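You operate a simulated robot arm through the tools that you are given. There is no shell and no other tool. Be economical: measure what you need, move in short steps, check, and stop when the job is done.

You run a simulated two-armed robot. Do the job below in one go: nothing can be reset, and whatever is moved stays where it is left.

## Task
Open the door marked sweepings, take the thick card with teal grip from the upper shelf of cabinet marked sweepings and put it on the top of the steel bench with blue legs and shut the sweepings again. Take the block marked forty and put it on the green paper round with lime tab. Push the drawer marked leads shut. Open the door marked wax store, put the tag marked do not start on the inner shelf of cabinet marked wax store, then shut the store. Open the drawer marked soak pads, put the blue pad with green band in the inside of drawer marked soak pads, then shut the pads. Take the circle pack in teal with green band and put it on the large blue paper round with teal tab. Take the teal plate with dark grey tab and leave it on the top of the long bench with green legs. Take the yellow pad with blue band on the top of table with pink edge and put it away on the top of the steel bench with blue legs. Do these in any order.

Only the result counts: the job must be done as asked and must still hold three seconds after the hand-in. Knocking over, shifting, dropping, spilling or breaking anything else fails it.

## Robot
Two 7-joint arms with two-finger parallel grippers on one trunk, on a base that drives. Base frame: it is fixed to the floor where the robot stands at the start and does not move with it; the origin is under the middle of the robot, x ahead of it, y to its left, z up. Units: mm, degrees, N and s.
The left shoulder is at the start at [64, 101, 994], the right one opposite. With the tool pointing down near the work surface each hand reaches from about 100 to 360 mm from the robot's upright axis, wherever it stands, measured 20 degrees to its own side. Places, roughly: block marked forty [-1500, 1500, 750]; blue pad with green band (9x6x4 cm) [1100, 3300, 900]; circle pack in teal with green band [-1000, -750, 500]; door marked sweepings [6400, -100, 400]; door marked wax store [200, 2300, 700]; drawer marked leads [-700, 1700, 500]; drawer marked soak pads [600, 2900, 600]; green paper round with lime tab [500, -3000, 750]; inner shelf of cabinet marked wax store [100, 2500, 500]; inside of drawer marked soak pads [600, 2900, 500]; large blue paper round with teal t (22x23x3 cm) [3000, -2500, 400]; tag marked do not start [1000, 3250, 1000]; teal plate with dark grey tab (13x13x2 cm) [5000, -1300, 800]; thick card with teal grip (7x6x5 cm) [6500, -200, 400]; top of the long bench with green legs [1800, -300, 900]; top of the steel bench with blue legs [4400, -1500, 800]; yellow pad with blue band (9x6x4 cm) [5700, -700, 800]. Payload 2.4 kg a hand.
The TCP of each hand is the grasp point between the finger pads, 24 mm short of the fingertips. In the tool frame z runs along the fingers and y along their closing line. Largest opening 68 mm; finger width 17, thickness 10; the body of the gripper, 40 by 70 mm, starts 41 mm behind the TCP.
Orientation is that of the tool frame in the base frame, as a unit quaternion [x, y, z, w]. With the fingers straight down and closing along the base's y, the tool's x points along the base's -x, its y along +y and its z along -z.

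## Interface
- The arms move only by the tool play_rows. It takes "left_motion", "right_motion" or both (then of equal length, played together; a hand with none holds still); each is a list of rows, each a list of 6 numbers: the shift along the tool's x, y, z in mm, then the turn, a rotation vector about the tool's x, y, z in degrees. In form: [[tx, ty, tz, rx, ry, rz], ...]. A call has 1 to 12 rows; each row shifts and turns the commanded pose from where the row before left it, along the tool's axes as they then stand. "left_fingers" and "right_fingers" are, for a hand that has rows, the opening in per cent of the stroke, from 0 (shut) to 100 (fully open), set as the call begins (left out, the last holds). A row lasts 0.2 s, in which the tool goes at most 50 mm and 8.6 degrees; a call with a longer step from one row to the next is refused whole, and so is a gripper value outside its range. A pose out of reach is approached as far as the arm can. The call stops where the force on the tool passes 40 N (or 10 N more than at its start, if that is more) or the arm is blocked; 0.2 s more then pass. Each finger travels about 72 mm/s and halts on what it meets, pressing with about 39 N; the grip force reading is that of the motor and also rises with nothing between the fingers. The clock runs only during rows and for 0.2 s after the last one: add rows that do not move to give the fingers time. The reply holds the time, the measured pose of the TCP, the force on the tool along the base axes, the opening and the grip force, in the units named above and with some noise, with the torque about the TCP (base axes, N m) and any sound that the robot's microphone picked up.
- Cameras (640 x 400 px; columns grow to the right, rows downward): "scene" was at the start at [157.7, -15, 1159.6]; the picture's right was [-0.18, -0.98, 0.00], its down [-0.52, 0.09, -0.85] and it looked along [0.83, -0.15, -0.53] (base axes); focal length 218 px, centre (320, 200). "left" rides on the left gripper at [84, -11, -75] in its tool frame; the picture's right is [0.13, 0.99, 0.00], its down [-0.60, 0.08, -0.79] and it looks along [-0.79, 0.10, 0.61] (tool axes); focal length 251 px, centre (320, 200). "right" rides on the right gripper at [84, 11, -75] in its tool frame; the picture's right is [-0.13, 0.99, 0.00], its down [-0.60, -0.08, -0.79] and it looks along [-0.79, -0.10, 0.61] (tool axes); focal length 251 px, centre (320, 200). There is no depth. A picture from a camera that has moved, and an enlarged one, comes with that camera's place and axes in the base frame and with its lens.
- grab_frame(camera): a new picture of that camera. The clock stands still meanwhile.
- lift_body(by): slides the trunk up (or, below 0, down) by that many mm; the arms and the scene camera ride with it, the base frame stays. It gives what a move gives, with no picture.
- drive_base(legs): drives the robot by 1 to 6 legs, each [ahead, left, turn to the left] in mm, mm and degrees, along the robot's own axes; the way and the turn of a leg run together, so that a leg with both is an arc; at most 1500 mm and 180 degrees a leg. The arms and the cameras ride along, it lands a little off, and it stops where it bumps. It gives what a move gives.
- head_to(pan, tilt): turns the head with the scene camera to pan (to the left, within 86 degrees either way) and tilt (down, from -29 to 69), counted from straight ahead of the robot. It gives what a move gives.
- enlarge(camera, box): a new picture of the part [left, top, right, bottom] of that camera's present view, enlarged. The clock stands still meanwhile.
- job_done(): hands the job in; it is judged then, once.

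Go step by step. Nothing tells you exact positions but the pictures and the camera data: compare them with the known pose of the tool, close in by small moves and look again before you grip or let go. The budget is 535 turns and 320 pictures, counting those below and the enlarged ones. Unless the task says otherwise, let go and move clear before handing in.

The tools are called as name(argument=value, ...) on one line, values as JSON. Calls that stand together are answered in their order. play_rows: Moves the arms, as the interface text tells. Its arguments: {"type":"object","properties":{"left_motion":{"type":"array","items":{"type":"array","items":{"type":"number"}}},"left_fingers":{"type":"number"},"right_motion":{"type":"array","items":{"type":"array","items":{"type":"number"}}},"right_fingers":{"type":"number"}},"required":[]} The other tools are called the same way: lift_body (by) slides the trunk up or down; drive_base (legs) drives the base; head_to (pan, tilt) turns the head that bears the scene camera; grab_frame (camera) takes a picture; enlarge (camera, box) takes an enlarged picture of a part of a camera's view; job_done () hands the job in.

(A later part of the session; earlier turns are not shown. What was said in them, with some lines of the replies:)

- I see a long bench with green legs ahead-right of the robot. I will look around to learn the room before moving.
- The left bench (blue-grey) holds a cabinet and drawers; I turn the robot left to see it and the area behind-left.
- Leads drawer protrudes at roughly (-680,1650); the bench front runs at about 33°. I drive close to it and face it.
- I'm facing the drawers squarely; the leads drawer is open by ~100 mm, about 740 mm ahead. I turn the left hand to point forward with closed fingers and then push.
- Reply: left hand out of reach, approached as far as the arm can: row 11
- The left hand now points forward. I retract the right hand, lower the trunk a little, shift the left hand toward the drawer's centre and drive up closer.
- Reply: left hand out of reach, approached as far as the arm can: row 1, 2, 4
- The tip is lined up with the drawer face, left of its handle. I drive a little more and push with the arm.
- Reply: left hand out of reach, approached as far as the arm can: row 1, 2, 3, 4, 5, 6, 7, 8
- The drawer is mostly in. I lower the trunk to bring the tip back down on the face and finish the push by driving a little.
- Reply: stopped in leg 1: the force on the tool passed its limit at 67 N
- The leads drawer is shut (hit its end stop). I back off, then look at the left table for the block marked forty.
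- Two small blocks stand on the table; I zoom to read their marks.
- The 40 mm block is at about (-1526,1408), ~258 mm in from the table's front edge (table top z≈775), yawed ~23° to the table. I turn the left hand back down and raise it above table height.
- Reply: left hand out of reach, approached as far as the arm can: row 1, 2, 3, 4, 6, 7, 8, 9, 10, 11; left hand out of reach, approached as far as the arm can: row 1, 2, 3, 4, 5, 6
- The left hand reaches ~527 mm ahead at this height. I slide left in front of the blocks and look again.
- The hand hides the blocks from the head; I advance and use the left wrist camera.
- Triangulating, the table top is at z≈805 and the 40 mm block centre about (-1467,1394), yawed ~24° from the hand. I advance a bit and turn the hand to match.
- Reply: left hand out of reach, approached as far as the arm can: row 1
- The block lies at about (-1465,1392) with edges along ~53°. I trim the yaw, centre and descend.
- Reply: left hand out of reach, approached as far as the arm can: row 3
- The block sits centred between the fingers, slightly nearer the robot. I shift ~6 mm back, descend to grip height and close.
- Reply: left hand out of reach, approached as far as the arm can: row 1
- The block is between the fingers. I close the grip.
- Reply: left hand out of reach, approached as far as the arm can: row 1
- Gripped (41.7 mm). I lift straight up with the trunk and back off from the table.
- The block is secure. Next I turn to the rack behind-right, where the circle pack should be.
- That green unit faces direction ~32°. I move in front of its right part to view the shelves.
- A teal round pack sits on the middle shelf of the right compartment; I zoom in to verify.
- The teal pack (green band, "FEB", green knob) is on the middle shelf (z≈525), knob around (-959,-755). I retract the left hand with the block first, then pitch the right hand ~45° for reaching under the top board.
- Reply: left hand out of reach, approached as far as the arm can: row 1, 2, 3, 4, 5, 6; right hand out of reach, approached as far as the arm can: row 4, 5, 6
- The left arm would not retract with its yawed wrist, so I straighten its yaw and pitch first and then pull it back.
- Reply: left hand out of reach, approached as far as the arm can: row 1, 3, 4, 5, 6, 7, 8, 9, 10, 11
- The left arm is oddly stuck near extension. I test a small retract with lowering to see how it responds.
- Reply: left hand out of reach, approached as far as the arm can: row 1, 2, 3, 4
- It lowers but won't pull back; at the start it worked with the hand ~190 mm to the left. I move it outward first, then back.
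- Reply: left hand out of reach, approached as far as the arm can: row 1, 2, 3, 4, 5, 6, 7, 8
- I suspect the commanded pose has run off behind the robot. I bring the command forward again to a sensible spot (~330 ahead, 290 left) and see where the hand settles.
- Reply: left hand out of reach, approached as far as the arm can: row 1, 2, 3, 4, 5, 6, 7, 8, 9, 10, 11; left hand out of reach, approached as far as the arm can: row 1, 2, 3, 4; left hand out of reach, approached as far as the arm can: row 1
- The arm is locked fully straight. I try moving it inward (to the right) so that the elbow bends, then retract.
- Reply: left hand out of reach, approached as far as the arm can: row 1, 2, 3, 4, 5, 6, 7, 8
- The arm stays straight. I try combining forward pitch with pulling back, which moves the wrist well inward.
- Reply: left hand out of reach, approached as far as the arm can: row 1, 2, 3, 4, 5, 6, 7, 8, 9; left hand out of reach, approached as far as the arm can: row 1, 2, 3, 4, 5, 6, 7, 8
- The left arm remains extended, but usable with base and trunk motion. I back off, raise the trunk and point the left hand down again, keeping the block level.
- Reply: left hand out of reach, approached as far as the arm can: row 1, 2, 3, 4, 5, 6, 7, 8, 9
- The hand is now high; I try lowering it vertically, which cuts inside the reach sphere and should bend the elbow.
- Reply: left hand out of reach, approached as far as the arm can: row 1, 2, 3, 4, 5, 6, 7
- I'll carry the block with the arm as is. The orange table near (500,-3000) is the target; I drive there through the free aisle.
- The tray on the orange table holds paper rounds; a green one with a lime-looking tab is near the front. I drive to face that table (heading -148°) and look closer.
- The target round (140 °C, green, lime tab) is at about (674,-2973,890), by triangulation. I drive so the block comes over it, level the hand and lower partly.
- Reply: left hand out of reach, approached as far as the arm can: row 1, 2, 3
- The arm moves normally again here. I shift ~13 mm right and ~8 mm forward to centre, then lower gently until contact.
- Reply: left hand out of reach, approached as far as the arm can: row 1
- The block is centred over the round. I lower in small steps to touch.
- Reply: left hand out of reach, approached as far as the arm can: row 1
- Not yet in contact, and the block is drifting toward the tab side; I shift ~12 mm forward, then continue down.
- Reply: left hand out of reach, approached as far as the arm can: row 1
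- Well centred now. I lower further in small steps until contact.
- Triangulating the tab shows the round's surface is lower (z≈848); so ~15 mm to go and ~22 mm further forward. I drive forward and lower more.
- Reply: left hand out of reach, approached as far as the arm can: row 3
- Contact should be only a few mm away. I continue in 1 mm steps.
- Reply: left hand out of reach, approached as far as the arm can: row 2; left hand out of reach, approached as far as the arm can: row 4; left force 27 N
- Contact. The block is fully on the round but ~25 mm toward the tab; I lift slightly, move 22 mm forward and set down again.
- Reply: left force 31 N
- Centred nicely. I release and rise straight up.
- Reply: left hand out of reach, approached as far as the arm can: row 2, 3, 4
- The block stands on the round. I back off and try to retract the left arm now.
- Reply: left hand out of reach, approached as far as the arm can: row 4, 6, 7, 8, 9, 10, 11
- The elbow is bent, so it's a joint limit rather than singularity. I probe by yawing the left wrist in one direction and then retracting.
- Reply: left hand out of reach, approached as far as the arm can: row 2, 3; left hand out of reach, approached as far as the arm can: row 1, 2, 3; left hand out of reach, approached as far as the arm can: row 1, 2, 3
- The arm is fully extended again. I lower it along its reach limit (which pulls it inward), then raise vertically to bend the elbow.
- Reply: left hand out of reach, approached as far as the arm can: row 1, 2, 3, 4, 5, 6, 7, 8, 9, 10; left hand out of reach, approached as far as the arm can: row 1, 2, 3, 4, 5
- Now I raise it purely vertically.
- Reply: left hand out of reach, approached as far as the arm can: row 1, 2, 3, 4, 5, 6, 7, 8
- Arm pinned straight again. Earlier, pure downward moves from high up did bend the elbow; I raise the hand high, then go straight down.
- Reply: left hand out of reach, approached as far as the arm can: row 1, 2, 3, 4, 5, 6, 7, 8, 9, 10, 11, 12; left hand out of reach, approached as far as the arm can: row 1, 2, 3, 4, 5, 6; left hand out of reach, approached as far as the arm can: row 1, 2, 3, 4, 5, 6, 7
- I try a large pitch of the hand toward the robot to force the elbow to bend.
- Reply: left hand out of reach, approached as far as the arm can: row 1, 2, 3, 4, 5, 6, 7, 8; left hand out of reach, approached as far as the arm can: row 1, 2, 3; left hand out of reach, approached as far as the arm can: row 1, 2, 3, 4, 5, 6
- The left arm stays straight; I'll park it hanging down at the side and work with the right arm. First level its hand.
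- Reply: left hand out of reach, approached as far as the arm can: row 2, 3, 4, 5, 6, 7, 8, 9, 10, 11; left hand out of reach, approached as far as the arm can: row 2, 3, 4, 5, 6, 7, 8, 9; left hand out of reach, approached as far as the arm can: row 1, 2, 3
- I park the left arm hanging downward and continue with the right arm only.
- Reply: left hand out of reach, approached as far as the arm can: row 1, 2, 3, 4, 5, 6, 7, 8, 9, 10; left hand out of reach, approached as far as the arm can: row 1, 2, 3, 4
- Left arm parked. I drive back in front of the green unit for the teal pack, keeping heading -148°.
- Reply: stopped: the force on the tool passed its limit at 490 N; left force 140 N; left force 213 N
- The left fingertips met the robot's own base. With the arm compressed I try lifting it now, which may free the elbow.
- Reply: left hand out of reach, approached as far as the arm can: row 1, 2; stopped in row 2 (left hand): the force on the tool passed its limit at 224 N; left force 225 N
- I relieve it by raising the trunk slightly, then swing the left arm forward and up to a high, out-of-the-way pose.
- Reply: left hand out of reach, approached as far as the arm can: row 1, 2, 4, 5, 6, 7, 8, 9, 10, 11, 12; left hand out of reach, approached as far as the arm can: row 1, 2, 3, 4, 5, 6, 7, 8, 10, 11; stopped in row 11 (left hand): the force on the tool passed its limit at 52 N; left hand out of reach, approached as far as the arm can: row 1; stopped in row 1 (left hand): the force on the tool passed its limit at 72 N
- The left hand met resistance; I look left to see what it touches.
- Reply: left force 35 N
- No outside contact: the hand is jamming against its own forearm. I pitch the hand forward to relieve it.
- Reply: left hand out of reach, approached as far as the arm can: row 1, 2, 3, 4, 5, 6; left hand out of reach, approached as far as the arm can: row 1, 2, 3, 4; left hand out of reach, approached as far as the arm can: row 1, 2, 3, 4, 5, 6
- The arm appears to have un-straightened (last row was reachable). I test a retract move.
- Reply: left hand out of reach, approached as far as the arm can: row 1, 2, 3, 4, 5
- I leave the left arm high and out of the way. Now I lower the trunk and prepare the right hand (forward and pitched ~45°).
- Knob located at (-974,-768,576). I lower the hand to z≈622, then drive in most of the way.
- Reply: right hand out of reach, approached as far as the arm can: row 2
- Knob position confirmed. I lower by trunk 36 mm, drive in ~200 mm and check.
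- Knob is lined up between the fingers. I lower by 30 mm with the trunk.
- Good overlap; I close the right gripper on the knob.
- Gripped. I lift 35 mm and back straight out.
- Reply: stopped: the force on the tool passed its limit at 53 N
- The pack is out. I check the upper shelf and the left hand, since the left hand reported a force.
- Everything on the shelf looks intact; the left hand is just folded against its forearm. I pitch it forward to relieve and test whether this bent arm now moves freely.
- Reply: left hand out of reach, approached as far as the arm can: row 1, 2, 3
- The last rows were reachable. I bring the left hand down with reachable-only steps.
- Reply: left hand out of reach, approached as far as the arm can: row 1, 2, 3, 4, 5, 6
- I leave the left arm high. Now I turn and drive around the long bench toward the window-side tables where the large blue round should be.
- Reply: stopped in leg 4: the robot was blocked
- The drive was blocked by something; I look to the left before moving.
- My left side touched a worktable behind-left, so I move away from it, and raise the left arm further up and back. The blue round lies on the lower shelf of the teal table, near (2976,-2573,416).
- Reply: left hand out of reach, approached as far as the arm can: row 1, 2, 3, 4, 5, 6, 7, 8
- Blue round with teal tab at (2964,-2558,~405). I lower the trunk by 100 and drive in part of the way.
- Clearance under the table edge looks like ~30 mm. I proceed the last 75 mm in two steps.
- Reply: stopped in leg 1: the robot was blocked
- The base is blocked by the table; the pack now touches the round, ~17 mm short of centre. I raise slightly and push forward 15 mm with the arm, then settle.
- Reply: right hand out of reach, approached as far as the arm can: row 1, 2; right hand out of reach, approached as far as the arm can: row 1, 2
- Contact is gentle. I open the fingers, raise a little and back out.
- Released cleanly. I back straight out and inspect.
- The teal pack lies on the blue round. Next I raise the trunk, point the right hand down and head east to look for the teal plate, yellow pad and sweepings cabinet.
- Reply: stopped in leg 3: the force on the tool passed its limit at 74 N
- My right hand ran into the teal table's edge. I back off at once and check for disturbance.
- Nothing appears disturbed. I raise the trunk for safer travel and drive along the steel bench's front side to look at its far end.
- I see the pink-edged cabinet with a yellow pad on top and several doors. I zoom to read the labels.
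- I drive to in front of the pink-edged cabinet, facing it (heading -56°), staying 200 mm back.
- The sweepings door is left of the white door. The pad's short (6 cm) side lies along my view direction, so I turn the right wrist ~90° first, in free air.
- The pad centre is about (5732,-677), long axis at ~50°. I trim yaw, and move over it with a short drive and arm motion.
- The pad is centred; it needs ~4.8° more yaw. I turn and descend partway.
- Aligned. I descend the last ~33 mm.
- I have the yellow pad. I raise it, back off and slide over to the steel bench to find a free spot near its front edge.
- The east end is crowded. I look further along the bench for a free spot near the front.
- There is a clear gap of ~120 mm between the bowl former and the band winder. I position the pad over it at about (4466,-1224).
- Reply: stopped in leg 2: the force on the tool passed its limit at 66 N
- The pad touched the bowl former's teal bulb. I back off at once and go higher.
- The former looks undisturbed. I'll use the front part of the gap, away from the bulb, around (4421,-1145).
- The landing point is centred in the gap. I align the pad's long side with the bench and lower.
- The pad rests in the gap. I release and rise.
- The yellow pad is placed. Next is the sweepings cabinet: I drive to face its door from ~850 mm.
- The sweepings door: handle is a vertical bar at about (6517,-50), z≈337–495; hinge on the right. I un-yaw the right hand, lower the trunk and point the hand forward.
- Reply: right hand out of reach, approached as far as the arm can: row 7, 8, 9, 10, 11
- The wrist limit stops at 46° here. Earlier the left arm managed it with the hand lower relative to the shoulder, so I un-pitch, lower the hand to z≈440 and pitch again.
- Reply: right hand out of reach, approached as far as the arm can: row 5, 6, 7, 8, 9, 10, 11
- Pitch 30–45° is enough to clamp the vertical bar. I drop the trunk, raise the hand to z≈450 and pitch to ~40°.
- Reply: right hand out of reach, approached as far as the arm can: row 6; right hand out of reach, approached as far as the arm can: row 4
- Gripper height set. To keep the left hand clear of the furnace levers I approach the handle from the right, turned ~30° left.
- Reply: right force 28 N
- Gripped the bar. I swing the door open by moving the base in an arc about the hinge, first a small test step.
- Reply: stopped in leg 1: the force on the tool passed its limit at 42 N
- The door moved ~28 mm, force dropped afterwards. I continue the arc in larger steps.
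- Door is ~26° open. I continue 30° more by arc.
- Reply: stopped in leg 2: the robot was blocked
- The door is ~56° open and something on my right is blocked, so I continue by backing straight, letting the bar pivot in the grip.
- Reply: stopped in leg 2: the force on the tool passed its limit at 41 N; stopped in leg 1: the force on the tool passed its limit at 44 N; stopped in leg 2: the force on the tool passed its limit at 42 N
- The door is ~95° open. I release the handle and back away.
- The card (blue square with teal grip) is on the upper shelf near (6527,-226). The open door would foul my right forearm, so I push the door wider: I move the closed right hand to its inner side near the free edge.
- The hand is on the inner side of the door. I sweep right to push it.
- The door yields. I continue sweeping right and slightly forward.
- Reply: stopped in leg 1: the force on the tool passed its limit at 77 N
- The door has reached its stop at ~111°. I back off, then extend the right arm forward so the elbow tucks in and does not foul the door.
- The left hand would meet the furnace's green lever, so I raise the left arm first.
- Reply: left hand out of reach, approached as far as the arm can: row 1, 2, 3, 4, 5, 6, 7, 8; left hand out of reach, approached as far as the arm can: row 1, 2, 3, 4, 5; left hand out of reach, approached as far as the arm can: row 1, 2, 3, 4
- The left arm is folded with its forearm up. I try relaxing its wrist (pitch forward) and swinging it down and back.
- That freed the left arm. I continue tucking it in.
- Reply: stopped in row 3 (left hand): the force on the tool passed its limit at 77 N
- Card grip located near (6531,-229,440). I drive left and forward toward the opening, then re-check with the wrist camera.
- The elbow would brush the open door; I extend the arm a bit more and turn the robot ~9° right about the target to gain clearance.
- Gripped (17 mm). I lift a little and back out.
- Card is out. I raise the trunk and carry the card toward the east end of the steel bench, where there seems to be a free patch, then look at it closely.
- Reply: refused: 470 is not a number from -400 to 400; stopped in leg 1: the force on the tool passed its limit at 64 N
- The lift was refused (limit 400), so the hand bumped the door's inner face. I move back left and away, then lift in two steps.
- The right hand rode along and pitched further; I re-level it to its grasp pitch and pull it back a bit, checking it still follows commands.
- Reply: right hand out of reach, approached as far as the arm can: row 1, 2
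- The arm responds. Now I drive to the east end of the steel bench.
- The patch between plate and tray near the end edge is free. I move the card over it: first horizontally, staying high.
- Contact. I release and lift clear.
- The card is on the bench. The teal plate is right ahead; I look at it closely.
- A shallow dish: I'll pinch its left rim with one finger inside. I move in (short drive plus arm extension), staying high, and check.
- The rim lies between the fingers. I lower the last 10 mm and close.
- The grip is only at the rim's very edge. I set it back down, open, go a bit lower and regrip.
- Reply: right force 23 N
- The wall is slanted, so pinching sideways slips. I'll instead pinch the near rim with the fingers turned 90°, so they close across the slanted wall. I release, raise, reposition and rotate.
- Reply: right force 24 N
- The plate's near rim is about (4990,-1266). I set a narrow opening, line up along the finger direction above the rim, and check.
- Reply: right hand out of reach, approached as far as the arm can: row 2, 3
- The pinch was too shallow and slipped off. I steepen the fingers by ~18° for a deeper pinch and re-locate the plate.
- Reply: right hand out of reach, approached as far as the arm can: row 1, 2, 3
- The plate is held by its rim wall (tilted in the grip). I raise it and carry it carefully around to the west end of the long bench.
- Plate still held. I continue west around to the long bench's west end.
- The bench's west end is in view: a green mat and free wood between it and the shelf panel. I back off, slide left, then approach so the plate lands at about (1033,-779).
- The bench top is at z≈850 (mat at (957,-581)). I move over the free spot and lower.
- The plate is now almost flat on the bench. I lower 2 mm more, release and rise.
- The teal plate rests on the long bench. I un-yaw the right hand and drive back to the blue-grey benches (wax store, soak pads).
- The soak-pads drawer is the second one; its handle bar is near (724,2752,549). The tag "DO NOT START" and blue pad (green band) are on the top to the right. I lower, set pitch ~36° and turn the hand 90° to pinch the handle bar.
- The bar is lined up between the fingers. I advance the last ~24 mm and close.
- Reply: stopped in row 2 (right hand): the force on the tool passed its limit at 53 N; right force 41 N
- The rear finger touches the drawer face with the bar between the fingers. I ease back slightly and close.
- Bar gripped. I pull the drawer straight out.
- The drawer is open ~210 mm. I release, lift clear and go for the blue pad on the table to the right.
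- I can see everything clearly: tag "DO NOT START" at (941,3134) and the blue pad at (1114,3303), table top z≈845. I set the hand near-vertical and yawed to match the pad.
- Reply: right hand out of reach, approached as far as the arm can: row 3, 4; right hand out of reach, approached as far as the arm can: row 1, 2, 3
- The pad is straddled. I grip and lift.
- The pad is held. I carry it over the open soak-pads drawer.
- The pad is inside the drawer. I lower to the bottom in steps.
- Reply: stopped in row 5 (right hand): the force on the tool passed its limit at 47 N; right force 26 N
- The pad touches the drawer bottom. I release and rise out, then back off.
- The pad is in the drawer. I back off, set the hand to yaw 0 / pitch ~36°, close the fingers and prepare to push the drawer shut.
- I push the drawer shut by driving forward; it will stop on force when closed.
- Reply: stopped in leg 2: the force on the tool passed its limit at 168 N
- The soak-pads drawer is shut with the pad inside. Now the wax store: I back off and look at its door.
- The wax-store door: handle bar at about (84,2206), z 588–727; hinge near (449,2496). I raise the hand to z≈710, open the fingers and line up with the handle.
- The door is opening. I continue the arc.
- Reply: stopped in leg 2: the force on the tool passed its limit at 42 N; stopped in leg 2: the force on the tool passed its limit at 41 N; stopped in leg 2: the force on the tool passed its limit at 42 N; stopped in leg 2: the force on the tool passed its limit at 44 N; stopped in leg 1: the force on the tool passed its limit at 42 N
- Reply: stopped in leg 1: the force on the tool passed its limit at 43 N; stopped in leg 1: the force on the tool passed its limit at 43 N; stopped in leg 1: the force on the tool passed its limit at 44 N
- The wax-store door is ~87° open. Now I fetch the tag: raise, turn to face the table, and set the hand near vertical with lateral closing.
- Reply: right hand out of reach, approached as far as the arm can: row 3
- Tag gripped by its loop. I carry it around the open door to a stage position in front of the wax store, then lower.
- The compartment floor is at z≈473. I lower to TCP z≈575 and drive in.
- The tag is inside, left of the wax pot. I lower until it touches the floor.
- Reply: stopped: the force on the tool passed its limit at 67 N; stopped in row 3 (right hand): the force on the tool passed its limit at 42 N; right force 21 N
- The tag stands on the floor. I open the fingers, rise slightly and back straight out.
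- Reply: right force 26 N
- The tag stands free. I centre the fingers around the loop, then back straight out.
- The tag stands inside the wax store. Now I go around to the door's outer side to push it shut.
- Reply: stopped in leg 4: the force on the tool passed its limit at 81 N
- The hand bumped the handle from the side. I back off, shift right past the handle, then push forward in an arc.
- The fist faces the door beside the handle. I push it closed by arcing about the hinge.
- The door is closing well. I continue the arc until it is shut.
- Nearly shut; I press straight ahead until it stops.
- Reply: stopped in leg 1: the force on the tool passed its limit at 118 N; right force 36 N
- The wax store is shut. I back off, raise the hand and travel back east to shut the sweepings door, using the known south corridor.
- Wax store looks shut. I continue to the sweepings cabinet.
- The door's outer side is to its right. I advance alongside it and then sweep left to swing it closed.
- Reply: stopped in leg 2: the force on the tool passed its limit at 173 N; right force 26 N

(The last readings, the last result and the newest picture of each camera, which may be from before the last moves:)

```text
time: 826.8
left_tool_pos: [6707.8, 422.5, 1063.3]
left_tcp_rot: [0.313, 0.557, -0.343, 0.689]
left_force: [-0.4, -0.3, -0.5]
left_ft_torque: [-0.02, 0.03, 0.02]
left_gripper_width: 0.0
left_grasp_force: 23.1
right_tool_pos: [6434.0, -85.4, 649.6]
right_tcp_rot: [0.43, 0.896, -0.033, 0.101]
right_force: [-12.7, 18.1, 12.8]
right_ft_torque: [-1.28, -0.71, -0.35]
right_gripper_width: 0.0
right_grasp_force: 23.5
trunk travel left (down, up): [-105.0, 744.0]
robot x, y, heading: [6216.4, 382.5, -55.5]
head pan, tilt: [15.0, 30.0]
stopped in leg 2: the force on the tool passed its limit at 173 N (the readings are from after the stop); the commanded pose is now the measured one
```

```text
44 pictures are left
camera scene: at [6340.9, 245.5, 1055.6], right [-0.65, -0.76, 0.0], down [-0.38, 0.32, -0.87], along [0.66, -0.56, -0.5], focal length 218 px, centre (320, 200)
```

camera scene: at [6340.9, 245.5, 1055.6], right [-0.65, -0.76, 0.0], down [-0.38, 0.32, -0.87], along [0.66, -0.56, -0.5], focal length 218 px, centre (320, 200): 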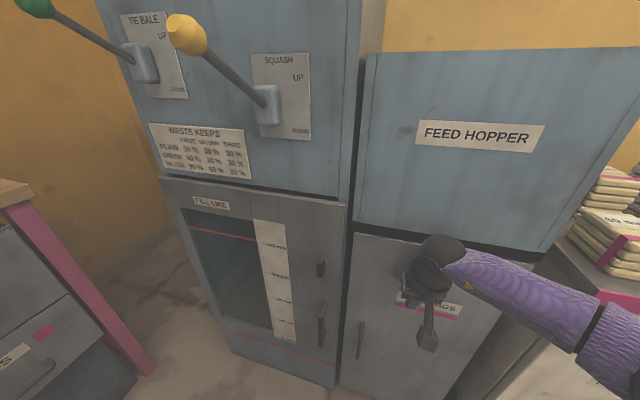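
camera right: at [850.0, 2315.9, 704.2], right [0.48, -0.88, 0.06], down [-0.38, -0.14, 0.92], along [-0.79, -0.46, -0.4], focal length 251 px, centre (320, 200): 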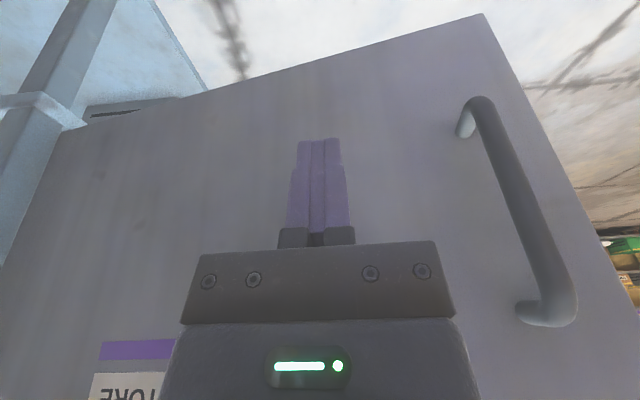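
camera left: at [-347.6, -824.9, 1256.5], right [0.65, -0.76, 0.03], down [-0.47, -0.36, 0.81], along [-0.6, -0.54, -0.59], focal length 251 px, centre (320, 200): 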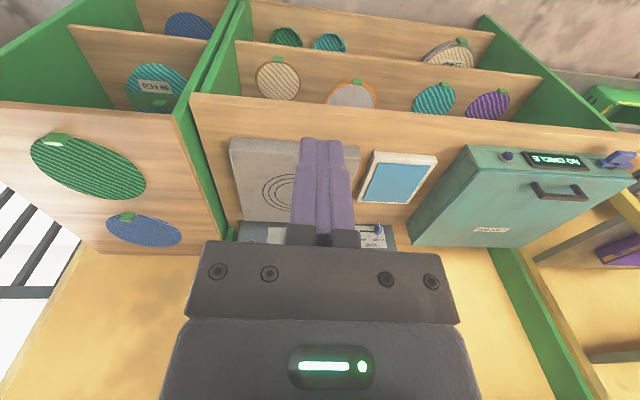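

The sweepings door hit its stop. I back off and verify it stays shut.

drive_base(legs=[[-400, 0, 0]])

enlarge(camera="scene", box=[220, 130, 460, 310])

```text
time: 829.3
left_tool_pos: [6480.3, 749.6, 1061.5]
left_tcp_rot: [0.313, 0.558, -0.341, 0.689]
left_force: [-0.4, 0.1, 0.6]
left_ft_torque: [-0.01, 0.03, -0.01]
left_gripper_width: 0.0
left_grasp_force: 22.9
right_tool_pos: [6206.8, 242.0, 648.2]
right_tcp_rot: [0.43, 0.897, -0.033, 0.1]
right_force: [0.2, 0.3, 0.0]
right_ft_torque: [0.01, 0.05, -0.01]
right_gripper_width: 0.1
right_grasp_force: 23.9
trunk travel left (down, up): [-105.0, 744.0]
robot x, y, heading: [5987.8, 713.9, -55.2]
head pan, tilt: [15.0, 30.0]
```

```text
2.22 times, centred on (340, 220) of scene
camera zoom: at [6114.7, 572.6, 1055.1], right [-0.65, -0.76, 0.0], down [-0.38, 0.32, -0.87], along [0.66, -0.56, -0.5], focal length 484 px, centre (276, 156)
```

zoom: 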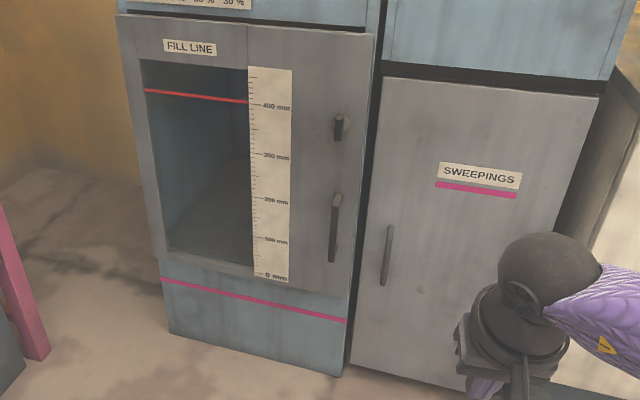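

Every item is where it should be and both doors and both drawers are shut, so I hand the job in.

job_done()

```text
The job is handed in.
```

I did every part of the job and handed it in with the grippers empty and clear, but several contacts along the way could count against it.

**Contacts along the way**
- While I carried the yellow pad, it bumped the teal knob on the bowl former's lever. I saw no change, but I couldn't confirm the lever hadn't moved.
- My right hand hit the edge of the teal table, and my left side touched a worktable. Nothing I could see on or around them had shifted.
- Carrying the card, I bumped the inner face of the open sweepings door.

**Placement**
- **Circle pack:** it sits about 15–20 mm off the centre of the blue round, with one edge about level with the round's edge.
- **Teal plate:** it slipped out of the grip during the first pick-up attempts and slid slightly on the steel bench. It then went onto the long bench.

I pushed both doors and both drawers shut until they stopped. I checked the two doors again after backing away, and they stayed shut.
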